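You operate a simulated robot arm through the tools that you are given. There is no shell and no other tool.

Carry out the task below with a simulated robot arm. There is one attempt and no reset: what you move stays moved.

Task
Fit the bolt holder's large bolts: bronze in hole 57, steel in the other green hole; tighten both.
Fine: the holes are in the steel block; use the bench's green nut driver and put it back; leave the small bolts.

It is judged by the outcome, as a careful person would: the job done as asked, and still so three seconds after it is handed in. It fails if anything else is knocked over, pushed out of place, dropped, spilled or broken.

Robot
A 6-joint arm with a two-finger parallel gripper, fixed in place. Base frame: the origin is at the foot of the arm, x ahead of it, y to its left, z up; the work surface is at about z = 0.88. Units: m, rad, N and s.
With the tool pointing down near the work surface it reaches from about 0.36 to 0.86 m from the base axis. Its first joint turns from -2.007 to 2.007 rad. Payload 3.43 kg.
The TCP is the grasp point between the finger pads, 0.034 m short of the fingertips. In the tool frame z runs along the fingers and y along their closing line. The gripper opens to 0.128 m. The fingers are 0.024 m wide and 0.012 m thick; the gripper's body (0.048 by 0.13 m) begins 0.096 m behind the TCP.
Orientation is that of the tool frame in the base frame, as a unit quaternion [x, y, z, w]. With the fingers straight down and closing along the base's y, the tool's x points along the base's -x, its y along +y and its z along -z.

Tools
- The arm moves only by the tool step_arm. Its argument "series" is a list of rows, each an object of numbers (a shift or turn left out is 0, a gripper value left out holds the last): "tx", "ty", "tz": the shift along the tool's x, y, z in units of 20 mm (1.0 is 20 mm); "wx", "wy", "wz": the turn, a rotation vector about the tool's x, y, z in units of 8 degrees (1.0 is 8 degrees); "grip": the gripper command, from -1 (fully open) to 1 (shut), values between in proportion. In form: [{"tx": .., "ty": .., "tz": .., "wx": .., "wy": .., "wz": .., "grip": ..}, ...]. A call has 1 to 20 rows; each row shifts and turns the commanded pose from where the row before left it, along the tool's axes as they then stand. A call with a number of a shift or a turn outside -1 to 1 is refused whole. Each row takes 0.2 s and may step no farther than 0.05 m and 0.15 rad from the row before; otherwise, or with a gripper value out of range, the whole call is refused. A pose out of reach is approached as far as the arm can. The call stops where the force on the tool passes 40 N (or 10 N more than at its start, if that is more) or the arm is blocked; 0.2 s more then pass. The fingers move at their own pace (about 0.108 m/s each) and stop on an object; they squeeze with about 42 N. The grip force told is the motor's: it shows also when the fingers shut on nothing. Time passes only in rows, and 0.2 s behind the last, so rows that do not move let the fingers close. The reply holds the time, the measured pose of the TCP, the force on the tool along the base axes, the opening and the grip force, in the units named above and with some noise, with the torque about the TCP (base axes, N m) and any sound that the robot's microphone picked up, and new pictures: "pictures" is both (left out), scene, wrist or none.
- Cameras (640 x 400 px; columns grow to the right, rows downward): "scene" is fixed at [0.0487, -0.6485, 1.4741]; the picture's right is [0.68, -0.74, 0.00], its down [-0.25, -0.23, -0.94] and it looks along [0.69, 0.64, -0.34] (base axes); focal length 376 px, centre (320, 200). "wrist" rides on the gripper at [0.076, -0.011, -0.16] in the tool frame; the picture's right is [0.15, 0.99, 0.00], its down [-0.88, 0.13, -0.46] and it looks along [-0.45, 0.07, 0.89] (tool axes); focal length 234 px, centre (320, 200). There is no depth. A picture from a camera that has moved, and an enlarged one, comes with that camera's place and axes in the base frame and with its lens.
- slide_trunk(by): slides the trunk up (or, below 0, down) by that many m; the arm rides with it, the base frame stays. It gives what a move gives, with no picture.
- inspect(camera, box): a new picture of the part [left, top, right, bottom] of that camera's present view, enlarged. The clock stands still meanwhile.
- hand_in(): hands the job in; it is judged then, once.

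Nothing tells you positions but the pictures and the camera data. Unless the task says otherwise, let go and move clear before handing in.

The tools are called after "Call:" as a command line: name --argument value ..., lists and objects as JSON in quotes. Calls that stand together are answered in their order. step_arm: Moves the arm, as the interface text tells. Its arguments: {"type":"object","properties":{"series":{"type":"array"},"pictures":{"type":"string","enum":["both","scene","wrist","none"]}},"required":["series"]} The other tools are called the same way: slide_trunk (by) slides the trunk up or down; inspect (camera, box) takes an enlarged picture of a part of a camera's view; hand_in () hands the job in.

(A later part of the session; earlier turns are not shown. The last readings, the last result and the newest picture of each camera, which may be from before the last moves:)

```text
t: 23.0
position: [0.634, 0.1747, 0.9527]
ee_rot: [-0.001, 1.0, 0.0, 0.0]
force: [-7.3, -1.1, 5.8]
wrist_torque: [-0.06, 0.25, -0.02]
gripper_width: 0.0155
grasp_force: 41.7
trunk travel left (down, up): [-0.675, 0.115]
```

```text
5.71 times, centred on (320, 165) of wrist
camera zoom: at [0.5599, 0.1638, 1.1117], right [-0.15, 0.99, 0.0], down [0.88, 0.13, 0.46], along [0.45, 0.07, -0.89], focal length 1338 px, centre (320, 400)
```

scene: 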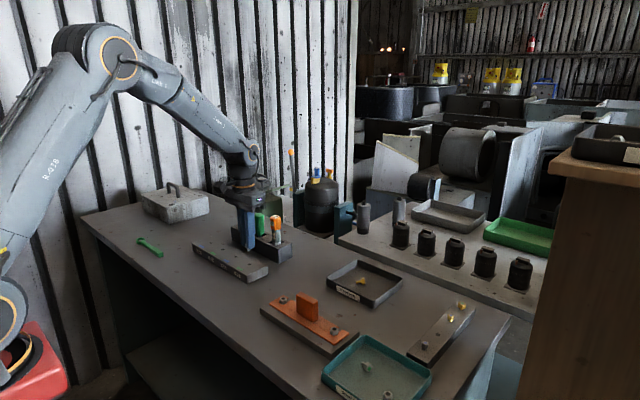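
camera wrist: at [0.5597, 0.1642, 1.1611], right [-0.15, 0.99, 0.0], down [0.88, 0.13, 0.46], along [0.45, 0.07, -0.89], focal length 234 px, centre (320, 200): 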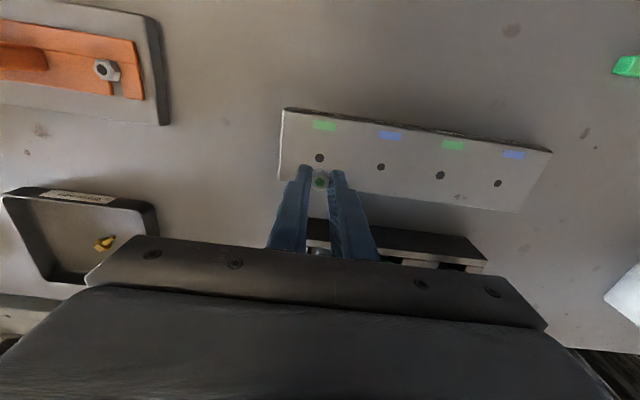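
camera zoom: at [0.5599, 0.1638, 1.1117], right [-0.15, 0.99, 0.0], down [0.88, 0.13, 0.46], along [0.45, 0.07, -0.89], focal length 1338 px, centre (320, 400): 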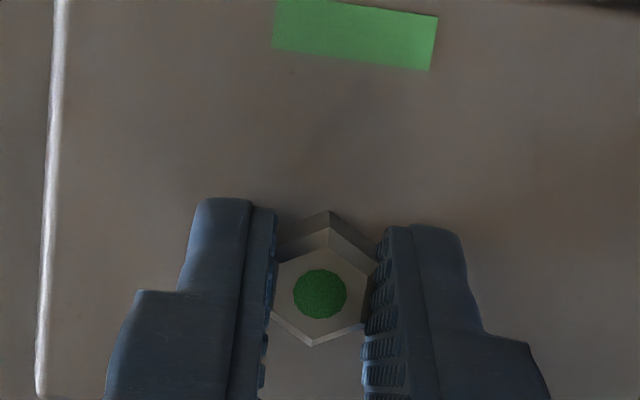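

The bolt is about 8 mm deep, with a light side load in x, which suggests it has met the thread. I'll ease 0.7 mm toward -x and press a little.

Call:
step_arm --series '[{"tx": 0.035}, {}]' --pictures "none"

Call:
step_arm --series '[{"tz": 0.08}, {}]' --pictures "none"

Call:
inspect --camera "scene" --box '[235, 235, 285, 285]'

```text
t: 23.6
position: [0.6347, 0.1759, 0.953]
ee_rot: [0.0, 1.0, 0.0, 0.0]
force: [-0.3, -3.3, 3.7]
wrist_torque: [-0.11, 0.04, -0.03]
gripper_width: 0.0154
grasp_force: 42.3
trunk travel left (down, up): [-0.675, 0.115]
```

```text
t: 24.2
position: [0.6344, 0.1751, 0.9522]
ee_rot: [0.001, 1.0, 0.0, 0.001]
force: [-5.2, -4.0, 25.1]
wrist_torque: [-0.14, 0.45, -0.03]
gripper_width: 0.0153
grasp_force: 42.0
trunk travel left (down, up): [-0.675, 0.115]
```

```text
8.00 times, centred on (260, 260) of scene
camera zoom: at [0.0487, -0.6485, 1.4741], right [0.68, -0.74, 0.0], down [-0.25, -0.23, -0.94], along [0.69, 0.64, -0.34], focal length 3008 px, centre (800, -280)
```

zoom: 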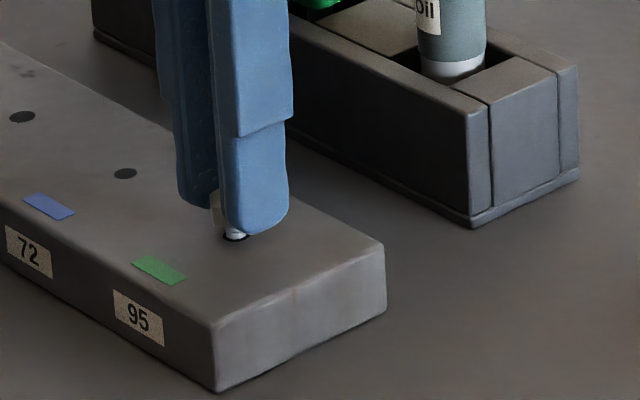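

Force rises to 25 N, so the bolt is standing on its thread in hole 95. I'll relieve the push and open the fingers.

Call:
step_arm --series '[{"tz": -0.07}, {}, {"grip": 0.5}, {"grip": 0.25}, {}]'

Call:
inspect --camera "scene" --box '[235, 235, 285, 285]'

Call:
inspect --camera "wrist" --box '[280, 130, 360, 200]'

```text
t: 25.4
position: [0.6351, 0.1761, 0.9518]
ee_rot: [0.0, 1.0, 0.0, -0.001]
force: [-0.1, 0.2, 0.2]
wrist_torque: [-0.01, -0.02, -0.05]
gripper_width: 0.0481
grasp_force: 0.1
trunk travel left (down, up): [-0.675, 0.115]
camera wrist: at [0.5597, 0.1641, 1.1111], right [-0.15, 0.99, 0.0], down [0.88, 0.13, 0.46], along [0.45, 0.07, -0.89], focal length 234 px, centre (320, 200)
```

scene: 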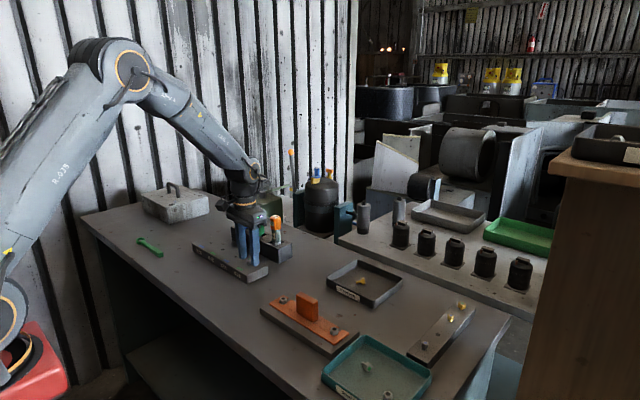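
wrist: 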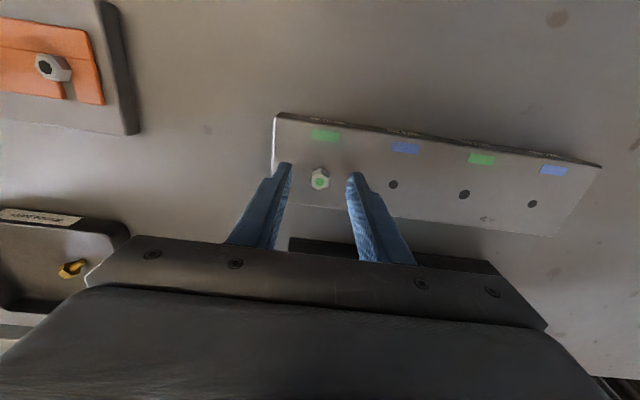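

```text
8.00 times, centred on (260, 260) of scene
camera zoom: at [0.0487, -0.6485, 1.4741], right [0.68, -0.74, 0.0], down [-0.25, -0.23, -0.94], along [0.69, 0.64, -0.34], focal length 3008 px, centre (800, -280)
```

zoom: 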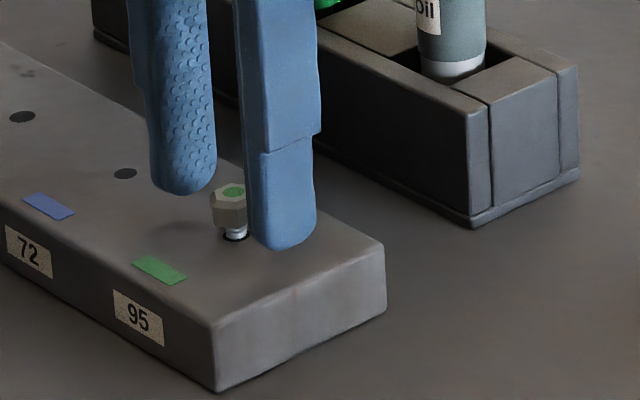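

```text
5.71 times, centred on (320, 165) of wrist
camera zoom: at [0.5597, 0.1641, 1.1111], right [-0.15, 0.99, 0.0], down [0.88, 0.13, 0.46], along [0.45, 0.07, -0.89], focal length 1338 px, centre (320, 400)
```

zoom: 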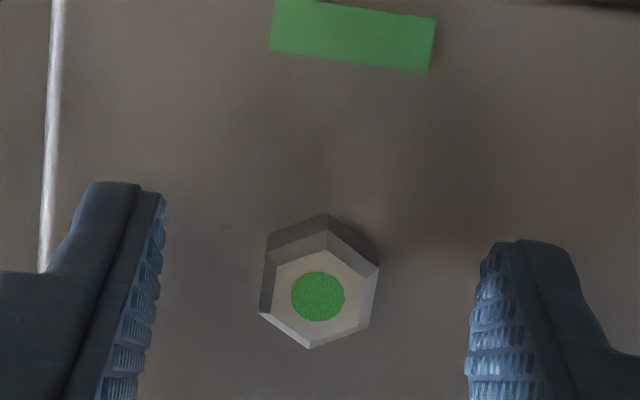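

The steel bolt stands upright in hole 95, with about 5 mm left to be driven. Now I'll rise clear and go back for the large bronze bolt at about (0.853, -0.379).

Call:
step_arm --series '[{"tz": -0.5}, {"tz": -1}, {"tz": -1}, {"tz": -1}, {"tz": -1}, {"tz": -1}, {"tz": -1}, {"tz": -1}, {"tz": -1}, {"ty": -1, "tx": -0.26}, {"ty": -1, "tx": -0.26}, {"ty": -1, "tx": -0.26}, {"ty": -1, "tx": -0.26}, {"ty": -1, "tx": -0.26}, {"ty": -1, "tx": -0.26}, {"ty": -1, "tx": -0.26}, {"ty": -1, "tx": -0.26}, {"ty": -1, "tx": -0.26}, {"ty": -1, "tx": -0.26}, {"ty": -1, "tx": -0.26}]' --pictures "scene"

Call:
step_arm --series '[{"ty": -1, "tx": -0.26}, {"ty": -1, "tx": -0.26}, {"ty": -1, "tx": -0.26}, {"ty": -1, "tx": -0.26}, {"ty": -1, "tx": -0.26}, {"ty": -1, "tx": -0.26}, {"ty": -1, "tx": -0.26}, {"ty": -1, "tx": -0.26}, {"ty": -1, "tx": -0.26}, {"ty": -1, "tx": -0.26}, {"ty": -1, "tx": -0.26}, {"ty": -1, "tx": -0.26}, {"ty": -1, "tx": -0.26}, {"ty": -1, "tx": -0.26}, {"ty": -1, "tx": -0.26}, {}]' --pictures "none"

```text
t: 29.6
position: [0.693, -0.0462, 1.1237]
ee_rot: [0.0, 1.0, 0.0, 0.0]
force: [0.9, -0.1, -0.1]
wrist_torque: [0.04, 0.0, 0.0]
gripper_width: 0.0482
grasp_force: 0.0
trunk travel left (down, up): [-0.675, 0.115]
```

scene: 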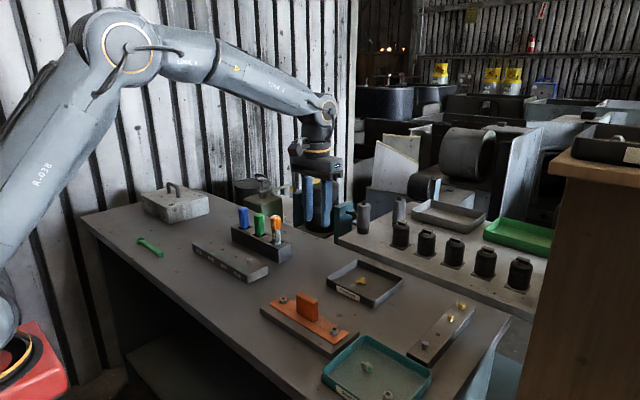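

```text
t: 33.0
position: [0.7702, -0.345, 1.1221]
ee_rot: [0.0, 1.0, 0.0, -0.001]
force: [-0.6, 0.0, -0.6]
wrist_torque: [0.0, 0.04, 0.02]
gripper_width: 0.048
grasp_force: 0.2
trunk travel left (down, up): [-0.675, 0.115]
```

I'm turning the gripper 30° and leaning it 20° outwards, in place, to reach the far bolt.

Call:
step_arm --series '[{"wz": 0.94}, {"wz": 0.94}, {"wz": 0.94}, {"wz": 0.93}, {"wy": -0.84}, {"wy": -0.83}, {"wy": -0.83}, {}]'

Call:
inspect --camera "wrist" --box '[250, 80, 390, 240]'

```text
t: 34.8
position: [0.7694, -0.3444, 1.1228]
ee_rot: [0.255, 0.951, -0.046, 0.169]
force: [-0.5, 0.2, -0.2]
wrist_torque: [-0.01, -0.05, -0.02]
gripper_width: 0.0477
grasp_force: 0.1
trunk travel left (down, up): [-0.675, 0.115]
camera wrist: at [0.6553, -0.2913, 1.2453], right [0.38, 0.93, -0.05], down [0.65, -0.22, 0.73], along [0.66, -0.31, -0.68], focal length 234 px, centre (320, 200)
```

scene: 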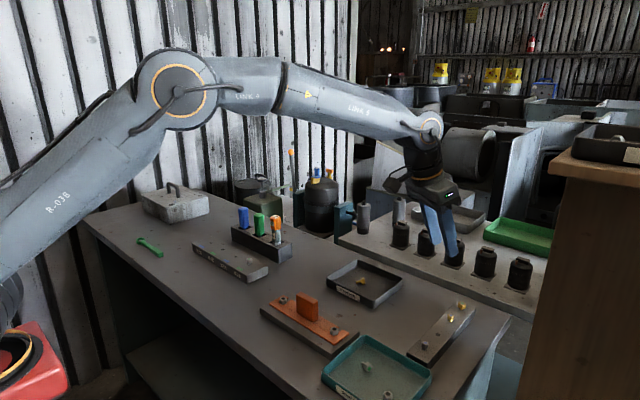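
wrist: 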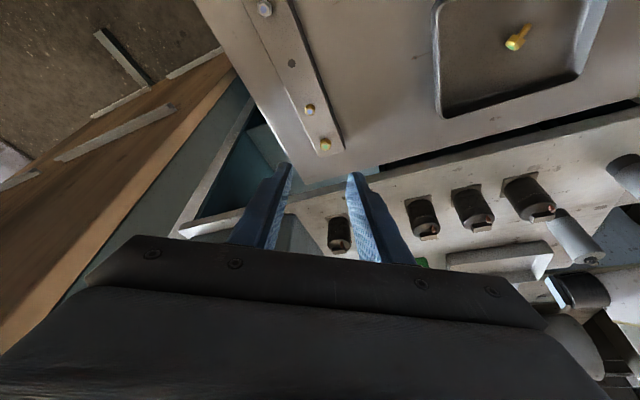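

```text
2.50 times, centred on (320, 160) of wrist
camera zoom: at [0.6553, -0.2913, 1.2453], right [0.38, 0.93, -0.05], down [0.65, -0.22, 0.73], along [0.66, -0.31, -0.68], focal length 585 px, centre (320, 300)
```

zoom: 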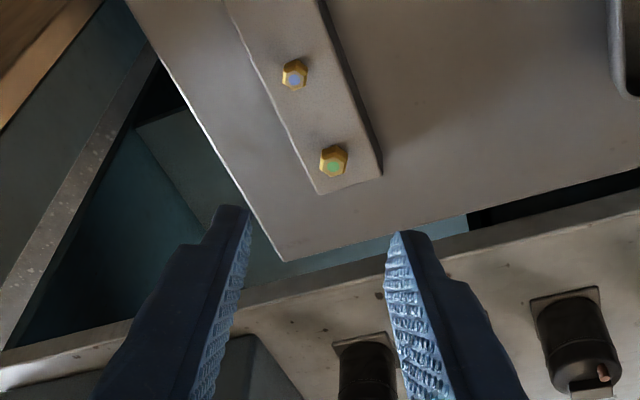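

The bronze bolt is in view at about (0.852, -0.380). I'm approaching to hover about 6 cm above the grasp point.

Call:
step_arm --series '[{"tx": -0.257, "ty": 0.078, "tz": 0.951}, {"tx": -0.257, "ty": 0.078, "tz": 0.951}, {"tx": -0.257, "ty": 0.078, "tz": 0.951}, {"tx": -0.257, "ty": 0.078, "tz": 0.951}, {"tx": -0.257, "ty": 0.078, "tz": 0.951}, {"tx": -0.257, "ty": 0.078, "tz": 0.951}, {"tx": -0.257, "ty": 0.078, "tz": 0.951}, {}]'

Call:
inspect --camera "wrist" --box '[260, 120, 380, 220]'

Call:
inspect --camera "scene" --box '[410, 250, 500, 340]'

```text
t: 36.6
position: [0.8441, -0.3761, 1.0109]
ee_rot: [0.255, 0.951, -0.045, 0.167]
force: [-0.5, 0.3, 0.5]
wrist_torque: [-0.03, 0.0, -0.01]
gripper_width: 0.0477
grasp_force: 0.0
trunk travel left (down, up): [-0.675, 0.115]
camera wrist: at [0.73, -0.3221, 1.1333], right [0.38, 0.93, -0.05], down [0.65, -0.22, 0.73], along [0.66, -0.31, -0.68], focal length 234 px, centre (320, 200)
```

scene: 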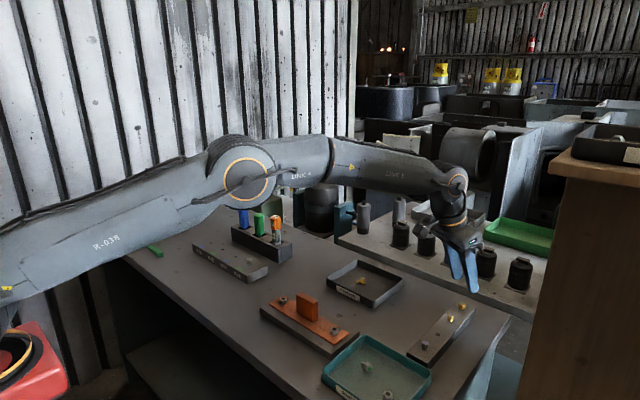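
wrist: 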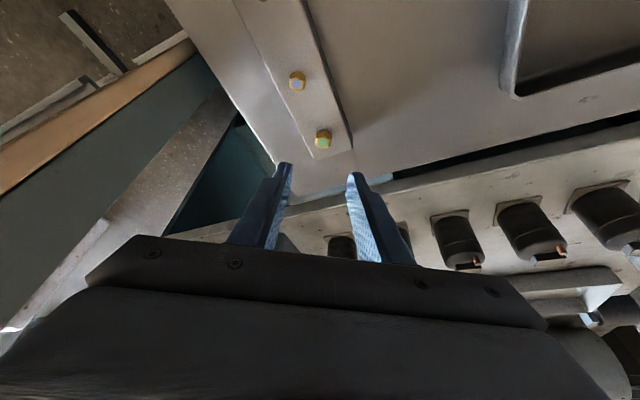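

```text
4.00 times, centred on (320, 170) of wrist
camera zoom: at [0.73, -0.3221, 1.1333], right [0.38, 0.93, -0.05], down [0.65, -0.22, 0.73], along [0.66, -0.31, -0.68], focal length 937 px, centre (320, 320)
```

zoom: 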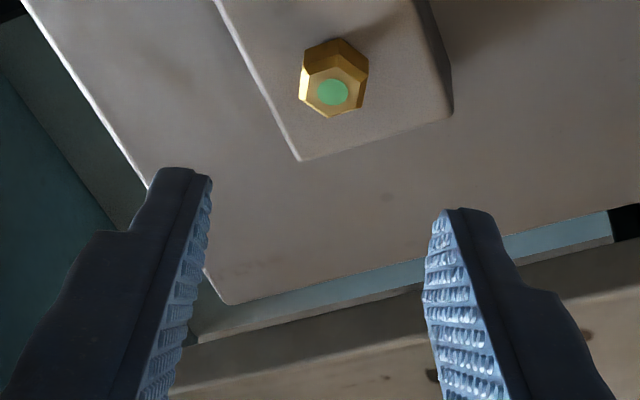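

```text
4.44 times, centred on (455, 295) of scene
camera zoom: at [0.0487, -0.6485, 1.4741], right [0.68, -0.74, 0.0], down [-0.25, -0.23, -0.94], along [0.69, 0.64, -0.34], focal length 1671 px, centre (-280, -222)
```

zoom: 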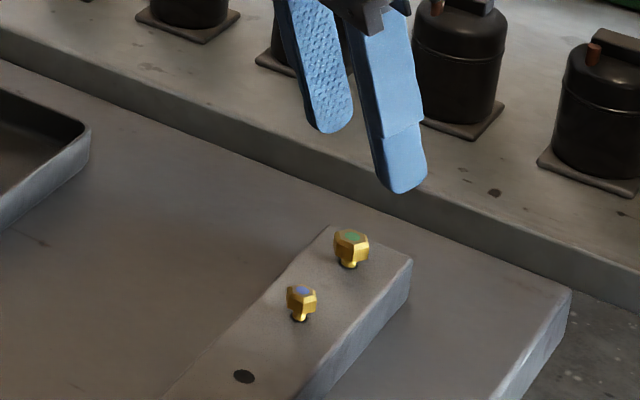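

The arm reaches this pose exactly. I'm descending vertically most of the way, then checking the clearance to the strip.

Call:
step_arm --series '[{"tx": 0.22, "ty": 0.02, "tz": 0.64}, {"tx": 0.22, "ty": 0.02, "tz": 0.64}, {"tx": 0.22, "tz": 0.64}, {"tx": 0.22, "tz": 0.64}, {}]' --pictures "scene"

Call:
inspect --camera "wrist" --box '[270, 130, 370, 210]'

Call:
inspect --camera "scene" --box '[430, 270, 490, 330]'

```text
t: 37.8
position: [0.8447, -0.3749, 0.9564]
ee_rot: [0.255, 0.951, -0.045, 0.168]
force: [0.4, 0.3, -0.2]
wrist_torque: [-0.02, 0.0, 0.02]
gripper_width: 0.048
grasp_force: 0.1
trunk travel left (down, up): [-0.675, 0.115]
```

scene: 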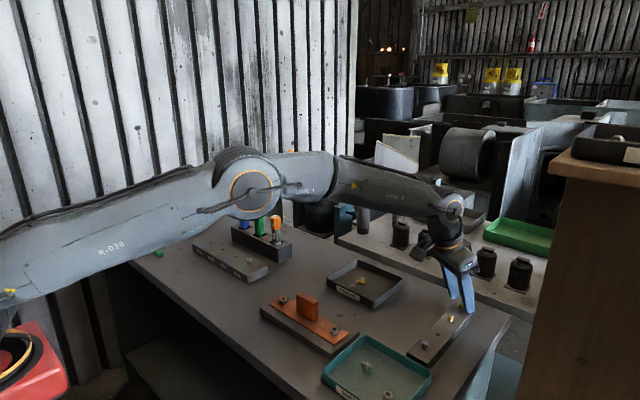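

```text
5.00 times, centred on (320, 170) of wrist
camera zoom: at [0.7302, -0.3211, 1.0788], right [0.38, 0.93, -0.05], down [0.65, -0.22, 0.73], along [0.66, -0.31, -0.68], focal length 1171 px, centre (320, 350)
```

zoom: 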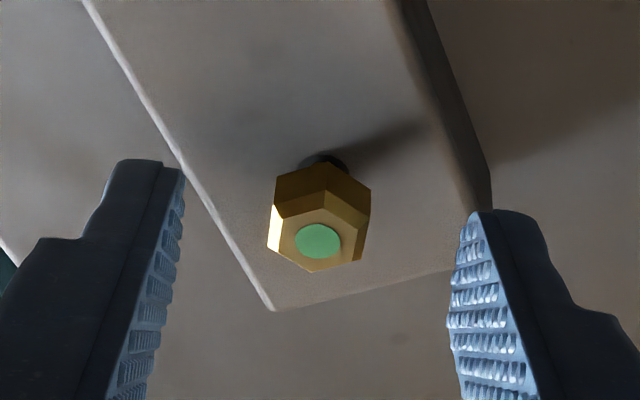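

```text
6.67 times, centred on (460, 300) of scene
camera zoom: at [0.0487, -0.6485, 1.4741], right [0.68, -0.74, 0.0], down [-0.25, -0.23, -0.94], along [0.69, 0.64, -0.34], focal length 2507 px, centre (-613, -467)
```

zoom: 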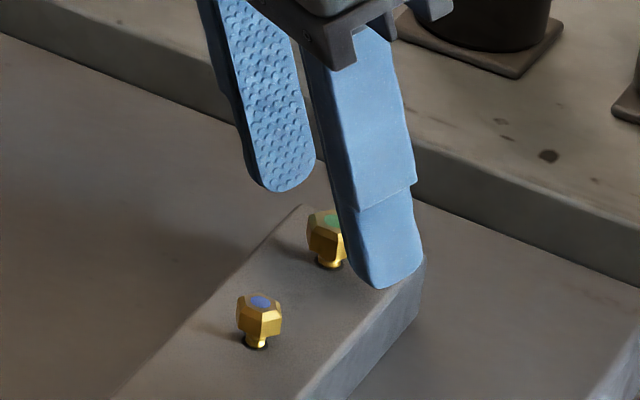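

The tips are level with the middle of the head, with about 9 mm left to the strip. I'll lower another 6.5 mm and close gently.

Call:
step_arm --series '[{"tx": 0.06, "tz": 0.155}, {"tx": 0.05, "tz": 0.15}, {}]' --pictures "none"

Call:
inspect --camera "scene" --box '[430, 270, 490, 330]'

```text
t: 38.6
position: [0.8438, -0.3751, 0.9492]
ee_rot: [0.256, 0.951, -0.046, 0.168]
force: [0.7, -0.2, 0.1]
wrist_torque: [0.02, 0.0, 0.01]
gripper_width: 0.0482
grasp_force: 0.0
trunk travel left (down, up): [-0.675, 0.115]
```

```text
6.67 times, centred on (460, 300) of scene
camera zoom: at [0.0487, -0.6485, 1.4741], right [0.68, -0.74, 0.0], down [-0.25, -0.23, -0.94], along [0.69, 0.64, -0.34], focal length 2507 px, centre (-613, -467)
```

zoom: 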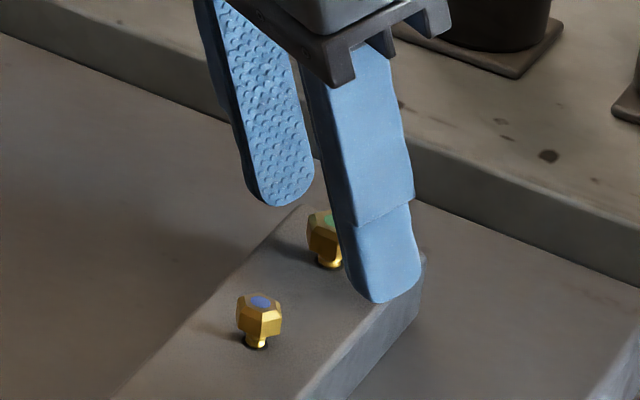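

Clearance is fine. Closing on the bronze head.

Call:
step_arm --series '[{"grip": 0.6}, {"grip": 1.0}, {}, {}]' --pictures "none"

Call:
inspect --camera "scene" --box '[430, 270, 490, 330]'

Call:
inspect --camera "wrist" --box '[270, 130, 370, 210]'

```text
t: 39.6
position: [0.8431, -0.3754, 0.9499]
ee_rot: [0.255, 0.951, -0.045, 0.168]
force: [-1.3, -2.4, -0.1]
wrist_torque: [-0.08, 0.05, -0.02]
gripper_width: 0.0153
grasp_force: 42.1
trunk travel left (down, up): [-0.675, 0.115]
```

```text
6.67 times, centred on (460, 300) of scene
camera zoom: at [0.0487, -0.6485, 1.4741], right [0.68, -0.74, 0.0], down [-0.25, -0.23, -0.94], along [0.69, 0.64, -0.34], focal length 2507 px, centre (-613, -467)
```

zoom: 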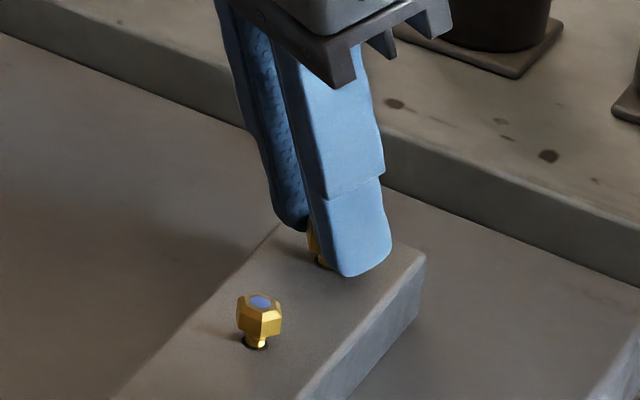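

```text
5.00 times, centred on (320, 170) of wrist
camera zoom: at [0.7304, -0.3217, 1.0725], right [0.38, 0.93, -0.05], down [0.65, -0.22, 0.73], along [0.66, -0.31, -0.68], focal length 1171 px, centre (320, 350)
```

zoom: 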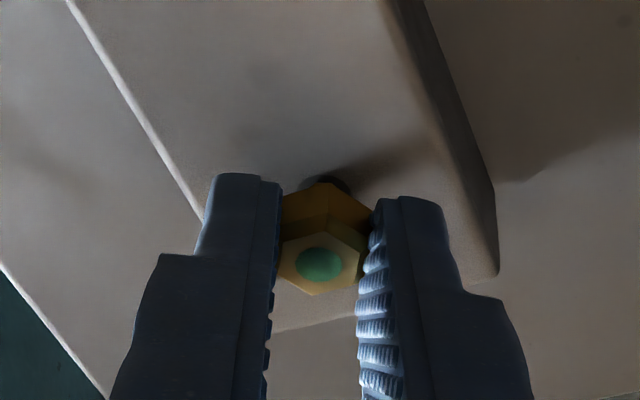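

It's gripped on the flats. Lifting straight up.

Call:
step_arm --series '[{"tx": -0.17, "tz": -0.47}, {"tx": -0.27, "tz": -0.75}, {"tx": -0.342, "tz": -0.94}, {"tx": -0.342, "tz": -0.94}, {"tx": -0.342, "tz": -0.94}, {"tx": -0.342, "tz": -0.94}, {"tx": -0.342, "tz": -0.94}, {"tx": -0.342, "tz": -0.94}, {}]' --pictures "scene"

Call:
inspect --camera "scene" --box '[410, 200, 500, 330]'

Call:
inspect --camera "wrist" --box '[270, 130, 370, 210]'

```text
t: 41.6
position: [0.8437, -0.3744, 1.0962]
ee_rot: [0.254, 0.951, -0.044, 0.167]
force: [0.0, -0.2, -0.1]
wrist_torque: [-0.02, 0.0, 0.01]
gripper_width: 0.0155
grasp_force: 42.1
trunk travel left (down, up): [-0.675, 0.115]
```

scene: 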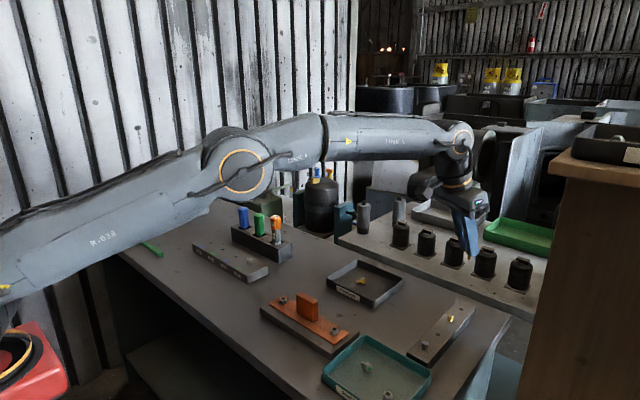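

```text
3.08 times, centred on (455, 265) of scene
camera zoom: at [0.0487, -0.6485, 1.4741], right [0.68, -0.74, 0.0], down [-0.25, -0.23, -0.94], along [0.69, 0.64, -0.34], focal length 1157 px, centre (-95, 0)
```

zoom: 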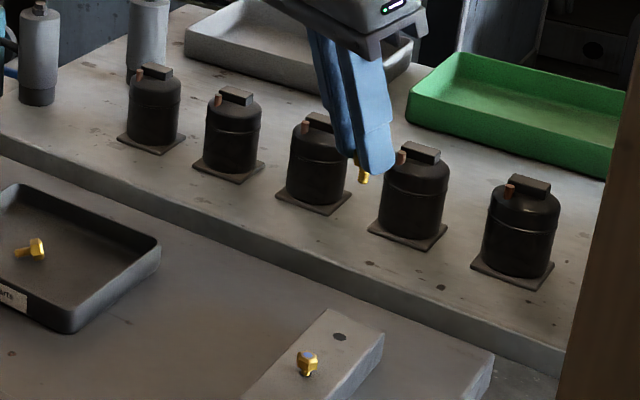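

```text
5.00 times, centred on (320, 170) of wrist
camera zoom: at [0.7301, -0.3214, 1.2191], right [0.38, 0.93, -0.05], down [0.65, -0.22, 0.73], along [0.66, -0.31, -0.68], focal length 1171 px, centre (320, 350)
```

zoom: 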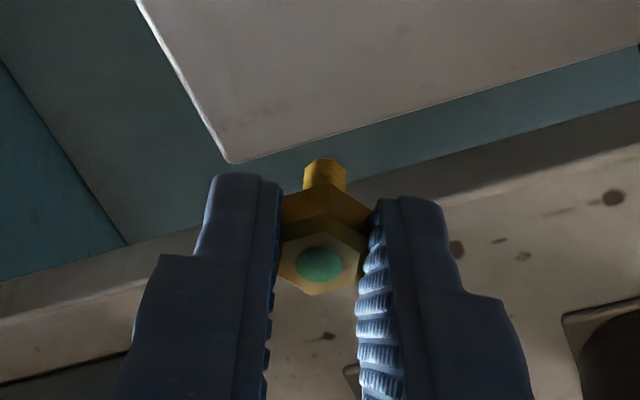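

The bronze bolt is out and held upright. I'm carrying it back, turning about the vertical so it stays upright, to above hole 57 at about (0.635, 0.316).

Call:
step_arm --series '[{"tx": 0.873, "ty": 0.566, "tz": -0.584}, {"tx": 0.873, "ty": 0.566, "tz": -0.584}, {"tx": 0.873, "ty": 0.566, "tz": -0.584}, {"tx": 0.873, "ty": 0.566, "tz": -0.584}, {"tx": 0.873, "ty": 0.566, "tz": -0.584}, {"wx": -0.321, "wz": -0.881}, {"wx": -0.321, "wz": -0.881}, {"wx": -0.321, "wz": -0.881}, {"wx": -0.321, "wz": -0.881}, {}]' --pictures "wrist"

```text
t: 43.8
position: [0.784, -0.2737, 1.1207]
ee_rot: [-0.001, 0.985, 0.0, 0.174]
force: [0.6, 0.3, -0.7]
wrist_torque: [0.0, 0.0, 0.0]
gripper_width: 0.0155
grasp_force: 42.2
trunk travel left (down, up): [-0.675, 0.115]
camera wrist: at [0.6589, -0.2857, 1.2431], right [-0.14, 0.99, -0.05], down [0.67, 0.13, 0.73], along [0.73, 0.07, -0.68], focal length 234 px, centre (320, 200)
```

wrist: 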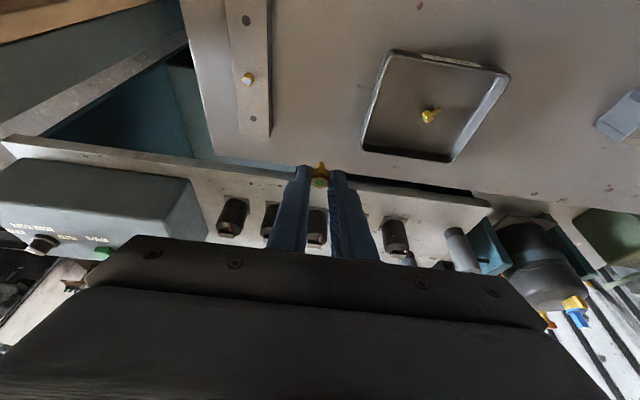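

The orientation is right. I'm translating across to hole 57.

Call:
step_arm --series '[{"tx": 0.248, "ty": 0.982, "tz": -0.09}, {"tx": 0.248, "ty": 0.982, "tz": -0.09}, {"tx": 0.248, "ty": 0.982, "tz": -0.09}, {"tx": 0.248, "ty": 0.982, "tz": -0.09}, {"tx": 0.248, "ty": 0.982, "tz": -0.09}, {"tx": 0.248, "ty": 0.982, "tz": -0.09}, {"tx": 0.248, "ty": 0.982, "tz": -0.09}, {"tx": 0.248, "ty": 0.982, "tz": -0.09}, {"tx": 0.248, "ty": 0.982, "tz": -0.09}, {"tx": 0.248, "ty": 0.982, "tz": -0.09}, {"tx": 0.248, "ty": 0.982, "tz": -0.09}, {"tx": 0.248, "ty": 0.982, "tz": -0.09}, {"tx": 0.248, "ty": 0.982, "tz": -0.09}, {"tx": 0.248, "ty": 0.982, "tz": -0.09}, {"tx": 0.248, "ty": 0.982, "tz": -0.09}]' --pictures "none"

Call:
step_arm --series '[{"tx": 0.248, "ty": 0.982, "tz": -0.09}, {"tx": 0.248, "ty": 0.982, "tz": -0.09}, {"tx": 0.248, "ty": 0.982, "tz": -0.09}, {"tx": 0.248, "ty": 0.982, "tz": -0.09}, {"tx": 0.248, "ty": 0.982, "tz": -0.09}, {"tx": 0.248, "ty": 0.982, "tz": -0.09}, {"tx": 0.248, "ty": 0.982, "tz": -0.09}, {"tx": 0.248, "ty": 0.982, "tz": -0.09}, {"tx": 0.248, "ty": 0.982, "tz": -0.09}, {"tx": 0.248, "ty": 0.982, "tz": -0.09}, {"tx": 0.248, "ty": 0.982, "tz": -0.09}, {"tx": 0.248, "ty": 0.982, "tz": -0.09}, {"tx": 0.248, "ty": 0.982, "tz": -0.09}, {"tx": 0.248, "ty": 0.982, "tz": -0.09}, {"tx": 0.248, "ty": 0.982, "tz": -0.09}, {}]'

Call:
inspect --camera "wrist" --box '[240, 60, 400, 200]'

Call:
inspect --camera "scene" --box '[190, 180, 280, 290]'

```text
t: 47.0
position: [0.7041, 0.0204, 1.1195]
ee_rot: [0.0, 0.985, 0.001, 0.173]
force: [-0.4, -0.2, 0.2]
wrist_torque: [0.02, 0.0, -0.02]
gripper_width: 0.0153
grasp_force: 42.0
trunk travel left (down, up): [-0.675, 0.115]
```

```text
t: 50.4
position: [0.6259, 0.315, 1.1191]
ee_rot: [0.001, 0.985, 0.0, 0.174]
force: [-0.8, 0.4, -0.8]
wrist_torque: [0.03, -0.01, 0.0]
gripper_width: 0.0155
grasp_force: 42.3
trunk travel left (down, up): [-0.675, 0.115]
camera wrist: at [0.4997, 0.3036, 1.2421], right [-0.14, 0.99, -0.05], down [0.67, 0.13, 0.73], along [0.73, 0.07, -0.68], focal length 234 px, centre (320, 200)
```

scene: 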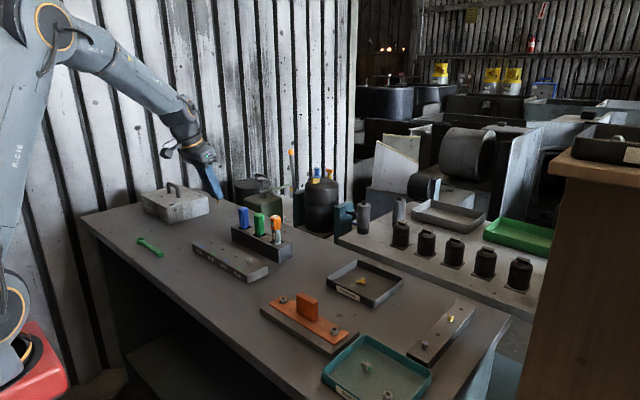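
wrist: 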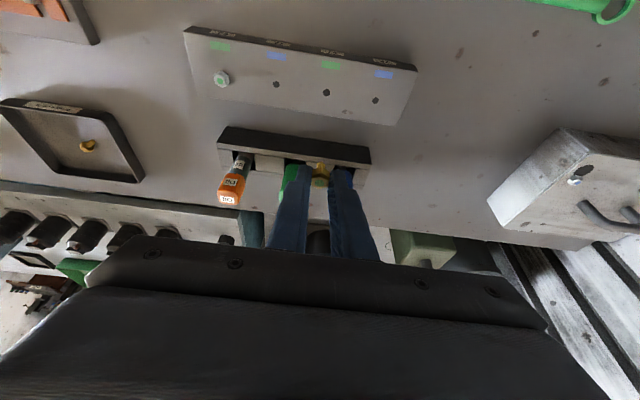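

```text
2.86 times, centred on (320, 130) of wrist
camera zoom: at [0.4997, 0.3036, 1.2421], right [-0.14, 0.99, -0.05], down [0.67, 0.13, 0.73], along [0.73, 0.07, -0.68], focal length 669 px, centre (320, 400)
```

zoom: 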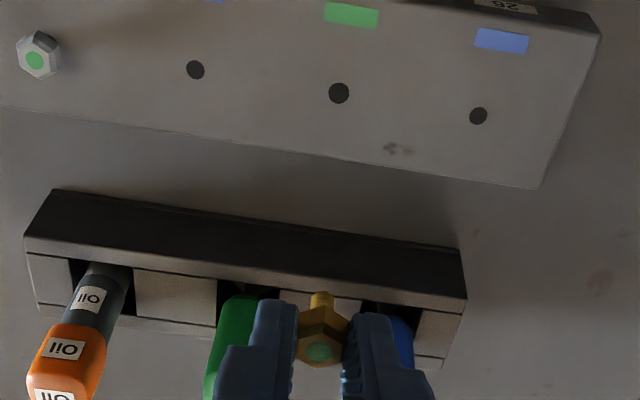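

```text
3.64 times, centred on (235, 235) of scene
camera zoom: at [0.0487, -0.6485, 1.4741], right [0.68, -0.74, 0.0], down [-0.25, -0.23, -0.94], along [0.69, 0.64, -0.34], focal length 1368 px, centre (629, 73)
```

zoom: 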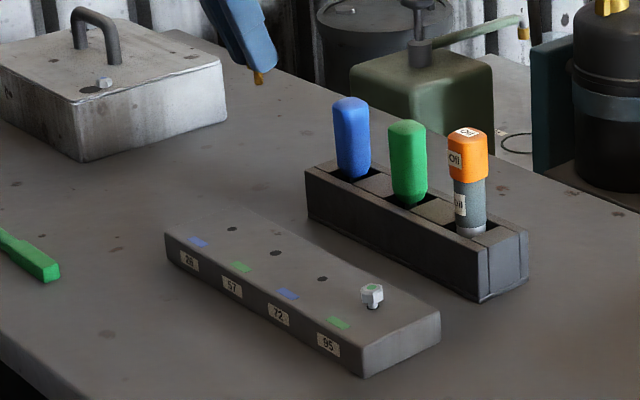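

Hole 57 is confirmed at (0.635, 0.316), and the steel bolt still stands in hole 95. I'm descending vertically to just above hole 57.

Call:
step_arm --series '[{"tx": 0.344, "ty": 0.02, "tz": 0.939}, {"tx": 0.344, "tz": 0.939}, {"tx": 0.344, "tz": 0.939}, {"tx": 0.344, "tz": 0.939}, {"tx": 0.344, "tz": 0.939}, {"tx": 0.344, "tz": 0.939}, {"tx": 0.172, "tz": 0.47}, {}]' --pictures "none"

Call:
inspect --camera "wrist" --box '[270, 110, 370, 200]'

Call:
inspect --camera "scene" --box '[210, 210, 270, 280]'

```text
t: 52.2
position: [0.6246, 0.3138, 0.9887]
ee_rot: [0.0, 0.985, 0.0, 0.174]
force: [-0.5, -0.2, 0.0]
wrist_torque: [0.02, 0.0, 0.05]
gripper_width: 0.0155
grasp_force: 42.2
trunk travel left (down, up): [-0.675, 0.115]
```

```text
4.44 times, centred on (320, 155) of wrist
camera zoom: at [0.4994, 0.3028, 1.1123], right [-0.14, 0.99, -0.05], down [0.67, 0.13, 0.73], along [0.73, 0.07, -0.68], focal length 1041 px, centre (320, 400)
```

zoom: 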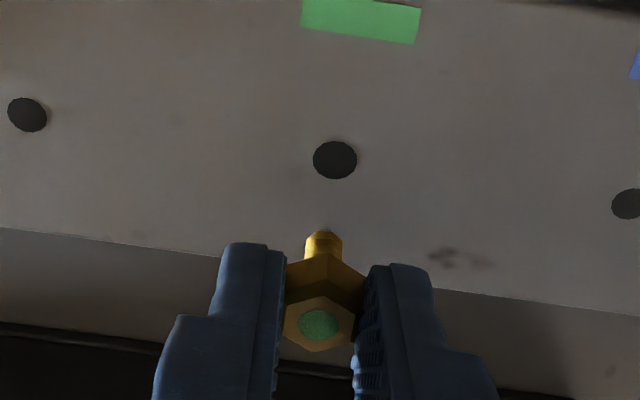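

```text
5.71 times, centred on (240, 245) of scene
camera zoom: at [0.0487, -0.6485, 1.4741], right [0.68, -0.74, 0.0], down [-0.25, -0.23, -0.94], along [0.69, 0.64, -0.34], focal length 2149 px, centre (777, -57)
```

zoom: 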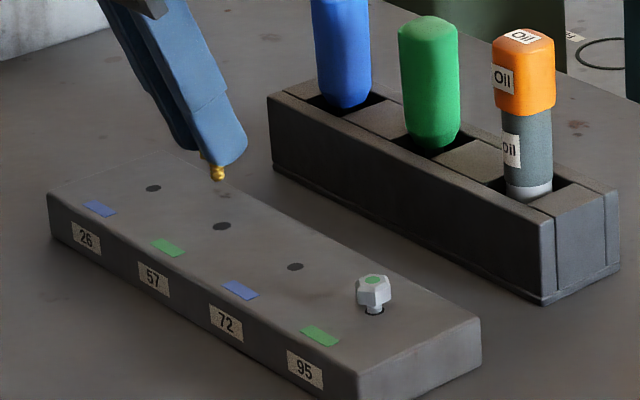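

The bolt tip looks about 1 mm off in y. I'm taking tighter zooms before going in.

Call:
inspect --camera "wrist" --box '[300, 135, 340, 185]'

Call:
inspect --camera "scene" --box '[215, 225, 245, 260]'

```text
8.00 times, centred on (320, 160) of wrist
camera zoom: at [0.4994, 0.3028, 1.1123], right [-0.14, 0.99, -0.05], down [0.67, 0.13, 0.73], along [0.73, 0.07, -0.68], focal length 1873 px, centre (320, 520)
```

zoom: 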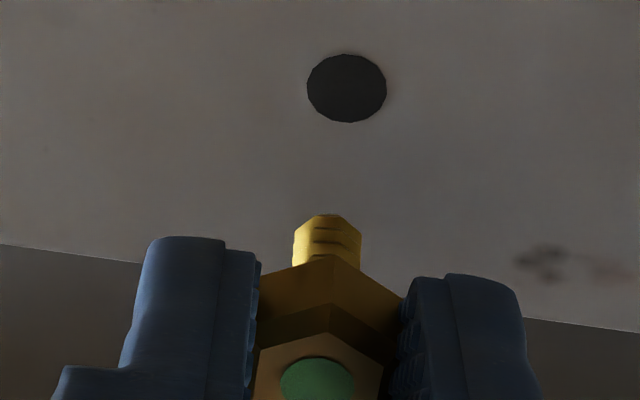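

```text
11.43 times, centred on (230, 242) of scene
camera zoom: at [0.0487, -0.6485, 1.4741], right [0.68, -0.74, 0.0], down [-0.25, -0.23, -0.94], along [0.69, 0.64, -0.34], focal length 4298 px, centre (1349, -286)
```

zoom: 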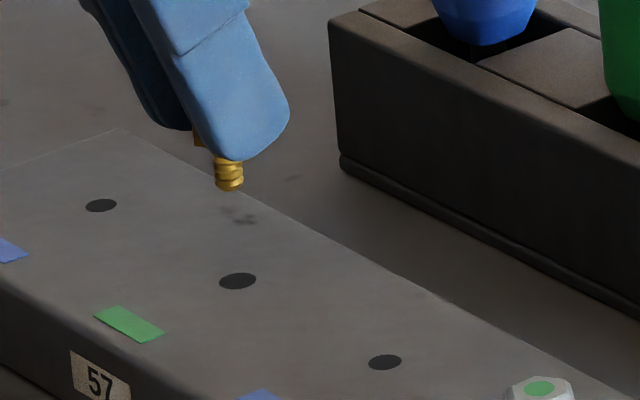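

By both cameras the bolt needs about +0.9 mm in x and +1.2 mm in y. I'll apply that and lower to just above the hole.

Call:
step_arm --series '[{"tx": -0.042, "ty": 0.06, "tz": 0.015}, {"tx": 0.25, "tz": 0.65}, {"tx": 0.18, "tz": 0.5}, {}]' --pictures "none"

Call:
inspect --camera "wrist" --box '[300, 135, 340, 185]'

Call:
inspect --camera "scene" --box '[215, 225, 245, 260]'

```text
t: 53.2
position: [0.6246, 0.3148, 0.9654]
ee_rot: [0.0, 0.985, 0.0, 0.175]
force: [-0.1, -0.2, -0.2]
wrist_torque: [0.01, 0.03, 0.0]
gripper_width: 0.0152
grasp_force: 41.5
trunk travel left (down, up): [-0.675, 0.115]
```

```text
8.00 times, centred on (320, 160) of wrist
camera zoom: at [0.4993, 0.3038, 1.0884], right [-0.14, 0.99, -0.05], down [0.67, 0.13, 0.73], along [0.73, 0.07, -0.68], focal length 1873 px, centre (320, 520)
```

zoom: 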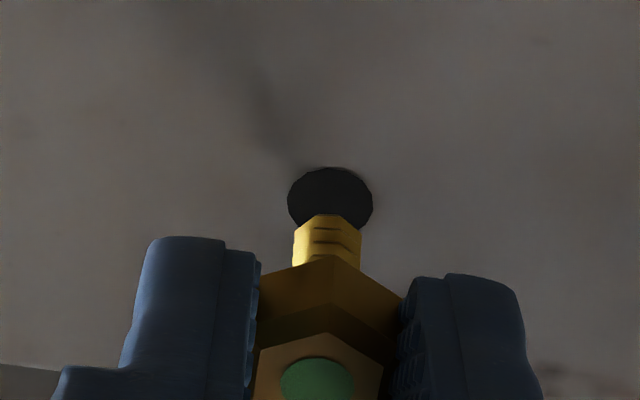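

```text
11.43 times, centred on (230, 242) of scene
camera zoom: at [0.0487, -0.6485, 1.4741], right [0.68, -0.74, 0.0], down [-0.25, -0.23, -0.94], along [0.69, 0.64, -0.34], focal length 4298 px, centre (1349, -286)
```

zoom: 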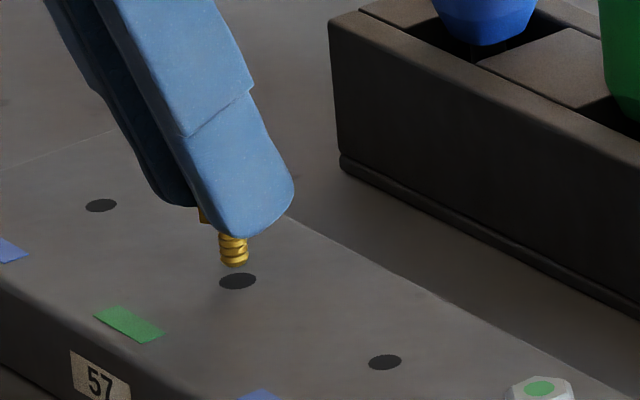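

Alignment is within about 0.5 mm in both views. I'm nudging and lowering the shank into hole 57.

Call:
step_arm --series '[{"tx": 0.07, "ty": -0.015, "tz": 0.235}, {"tx": 0.086, "tz": 0.235}, {}]' --pictures "none"

Call:
inspect --camera "scene" --box '[215, 225, 245, 260]'

Call:
inspect --camera "wrist" --box '[300, 135, 340, 185]'

```text
t: 54.0
position: [0.6246, 0.3151, 0.9557]
ee_rot: [0.0, 0.985, 0.0, 0.174]
force: [0.3, 0.4, -0.5]
wrist_torque: [-0.03, -0.02, 0.02]
gripper_width: 0.015
grasp_force: 42.2
trunk travel left (down, up): [-0.675, 0.115]
```

```text
11.43 times, centred on (230, 242) of scene
camera zoom: at [0.0487, -0.6485, 1.4741], right [0.68, -0.74, 0.0], down [-0.25, -0.23, -0.94], along [0.69, 0.64, -0.34], focal length 4298 px, centre (1349, -286)
```

zoom: 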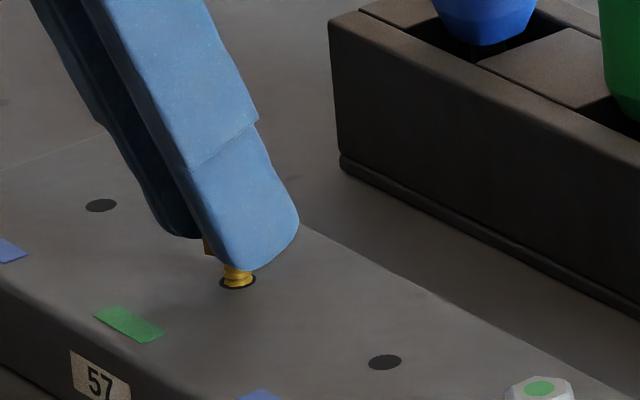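

```text
8.00 times, centred on (320, 160) of wrist
camera zoom: at [0.4999, 0.304, 1.0781], right [-0.14, 0.99, -0.05], down [0.67, 0.13, 0.73], along [0.73, 0.07, -0.68], focal length 1873 px, centre (320, 520)
```

zoom: 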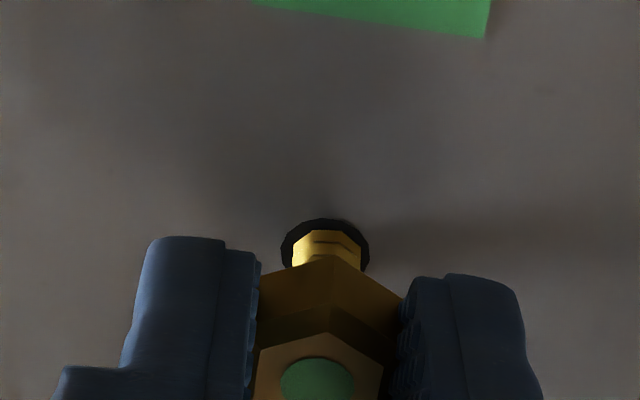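

It's in the hole and centred with zero force. I'm going further down until it rests on the thread.

Call:
step_arm --series '[{"tx": 0.034, "tz": 0.094}, {"tx": 0.034, "tz": 0.094}, {}]' --pictures "none"

Call:
inspect --camera "scene" --box '[215, 225, 245, 260]'

```text
t: 54.8
position: [0.6241, 0.3147, 0.953]
ee_rot: [0.0, 0.985, 0.0, 0.175]
force: [-12.9, -6.5, 18.5]
wrist_torque: [-0.23, 0.4, -0.08]
gripper_width: 0.0156
grasp_force: 42.3
trunk travel left (down, up): [-0.675, 0.115]
```

```text
11.43 times, centred on (230, 242) of scene
camera zoom: at [0.0487, -0.6485, 1.4741], right [0.68, -0.74, 0.0], down [-0.25, -0.23, -0.94], along [0.69, 0.64, -0.34], focal length 4298 px, centre (1349, -286)
```

zoom: 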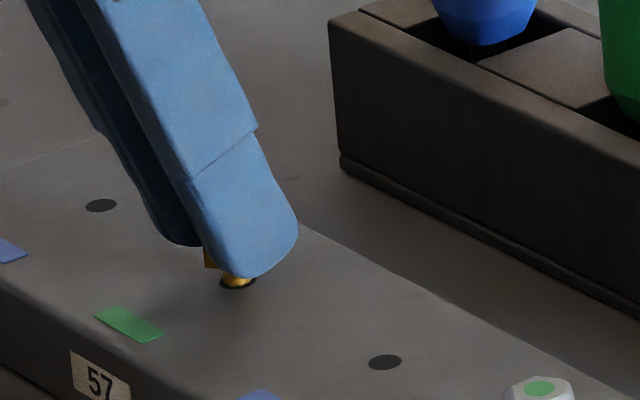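

Contact at about 18 N with some side load. I'll ease the side load off and check again before releasing.

Call:
step_arm --series '[{"tx": 0.03, "ty": -0.02, "tz": -0.02}, {}]' --pictures "none"

Call:
inspect --camera "wrist" --box '[300, 135, 340, 185]'

```text
t: 55.4
position: [0.6247, 0.3142, 0.9525]
ee_rot: [0.0, 0.984, 0.001, 0.177]
force: [-7.8, -2.9, 21.6]
wrist_torque: [-0.11, 0.3, -0.05]
gripper_width: 0.0156
grasp_force: 42.4
trunk travel left (down, up): [-0.675, 0.115]
```

```text
8.00 times, centred on (320, 160) of wrist
camera zoom: at [0.4991, 0.3035, 1.0755], right [-0.14, 0.99, -0.05], down [0.67, 0.13, 0.73], along [0.73, 0.07, -0.68], focal length 1873 px, centre (320, 520)
```

zoom: 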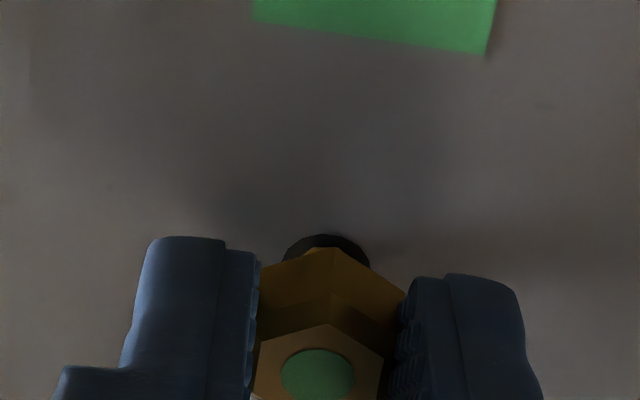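

It's resting on the thread. I'll relieve the press by 1 mm and open the fingers.

Call:
step_arm --series '[{"tx": -0.005, "tz": -0.05}, {}, {"grip": 0.6}, {"grip": 0.25}, {}]' --pictures "none"

Call:
inspect --camera "wrist" --box '[280, 125, 360, 195]'

Call:
inspect --camera "scene" --box '[215, 225, 255, 265]'

```text
t: 56.6
position: [0.6245, 0.3148, 0.9512]
ee_rot: [0.0, 0.985, 0.0, 0.174]
force: [0.3, -0.2, 0.4]
wrist_torque: [0.02, 0.01, 0.0]
gripper_width: 0.048
grasp_force: 0.1
trunk travel left (down, up): [-0.675, 0.115]
```

```text
5.71 times, centred on (320, 160) of wrist
camera zoom: at [0.499, 0.3038, 1.0751], right [-0.14, 0.99, -0.05], down [0.67, 0.13, 0.73], along [0.73, 0.07, -0.68], focal length 1338 px, centre (320, 429)
```

zoom: 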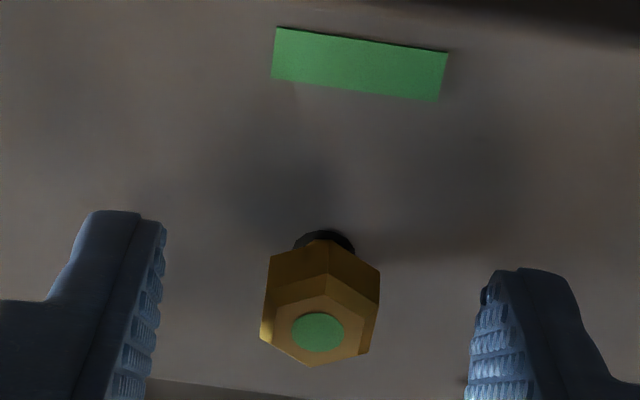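

```text
10.00 times, centred on (235, 245) of scene
camera zoom: at [0.0487, -0.6485, 1.4741], right [0.68, -0.74, 0.0], down [-0.25, -0.23, -0.94], along [0.69, 0.64, -0.34], focal length 3761 px, centre (1170, -250)
```

zoom: 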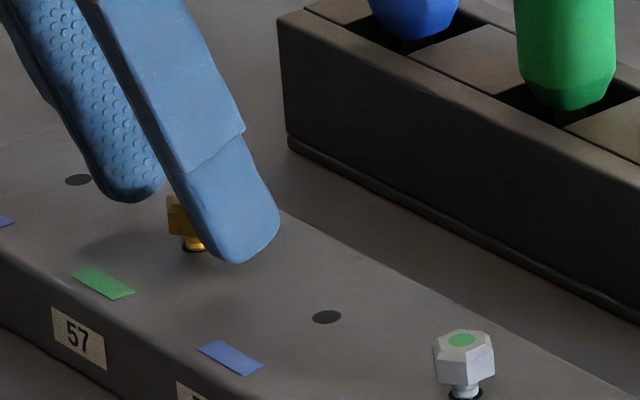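

Both bolts now stand in their holes. I'm lifting clear, taking the lean out, and looking at the rack for the green nut driver.

Call:
step_arm --series '[{"tx": -0.17, "tz": -0.47}, {"tx": -0.344, "tz": -0.939}, {"tx": -0.344, "tz": -0.939}, {"tx": -0.344, "tz": -0.939}, {"tx": -0.344, "tz": -0.939}, {"tx": -0.344, "tz": -0.939}, {"tx": -0.344, "tz": -0.939}, {"tx": -0.344, "tz": -0.939}, {"tx": -0.344, "tz": -0.939}, {"wy": 0.84}, {"wy": 0.84}, {"wy": 0.83}, {"tz": -1}, {"tz": -1}, {"tz": -1}, {}]'

Call:
inspect --camera "wrist" --box '[220, 90, 420, 240]'

Call:
inspect --camera "scene" --box '[185, 195, 305, 290]'

```text
t: 60.0
position: [0.6259, 0.315, 1.1828]
ee_rot: [0.0, 1.0, 0.0, -0.001]
force: [-0.3, 0.4, -0.9]
wrist_torque: [-0.01, -0.03, 0.02]
gripper_width: 0.048
grasp_force: 0.0
trunk travel left (down, up): [-0.675, 0.115]
camera wrist: at [0.5504, 0.3039, 1.3413], right [-0.15, 0.99, 0.0], down [0.88, 0.13, 0.45], along [0.45, 0.07, -0.89], focal length 234 px, centre (320, 200)
```

scene: 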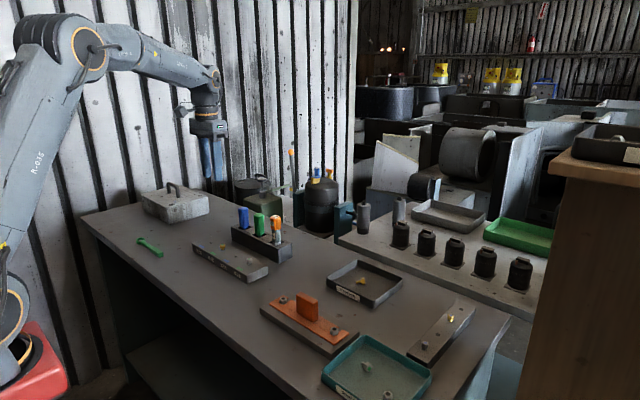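
wrist: 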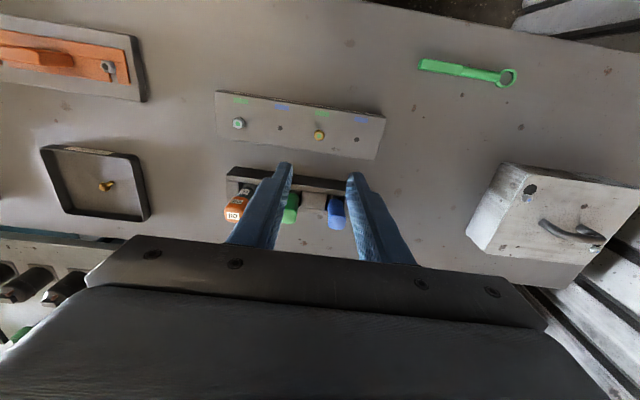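

```text
2.67 times, centred on (320, 165) of wrist
camera zoom: at [0.5504, 0.3039, 1.3413], right [-0.15, 0.99, 0.0], down [0.88, 0.13, 0.45], along [0.45, 0.07, -0.89], focal length 624 px, centre (320, 293)
```

zoom: 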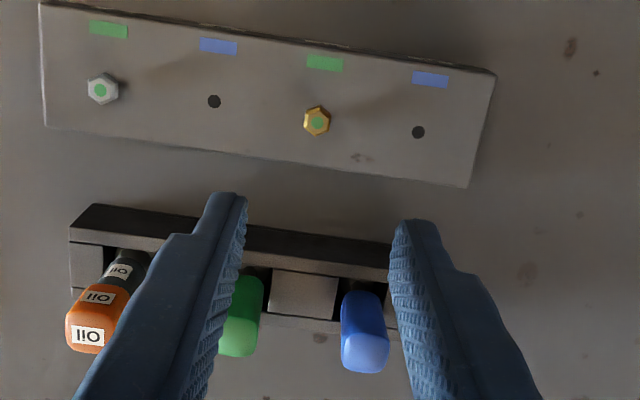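

```text
4.21 times, centred on (245, 242) of scene
camera zoom: at [0.0487, -0.6485, 1.4741], right [0.68, -0.74, 0.0], down [-0.25, -0.23, -0.94], along [0.69, 0.64, -0.34], focal length 1583 px, centre (636, 21)
```

zoom: 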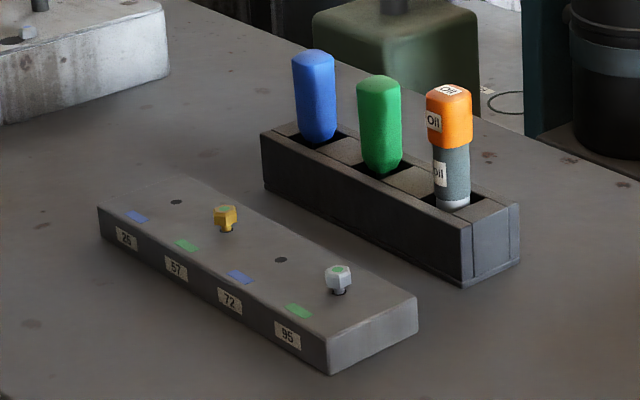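

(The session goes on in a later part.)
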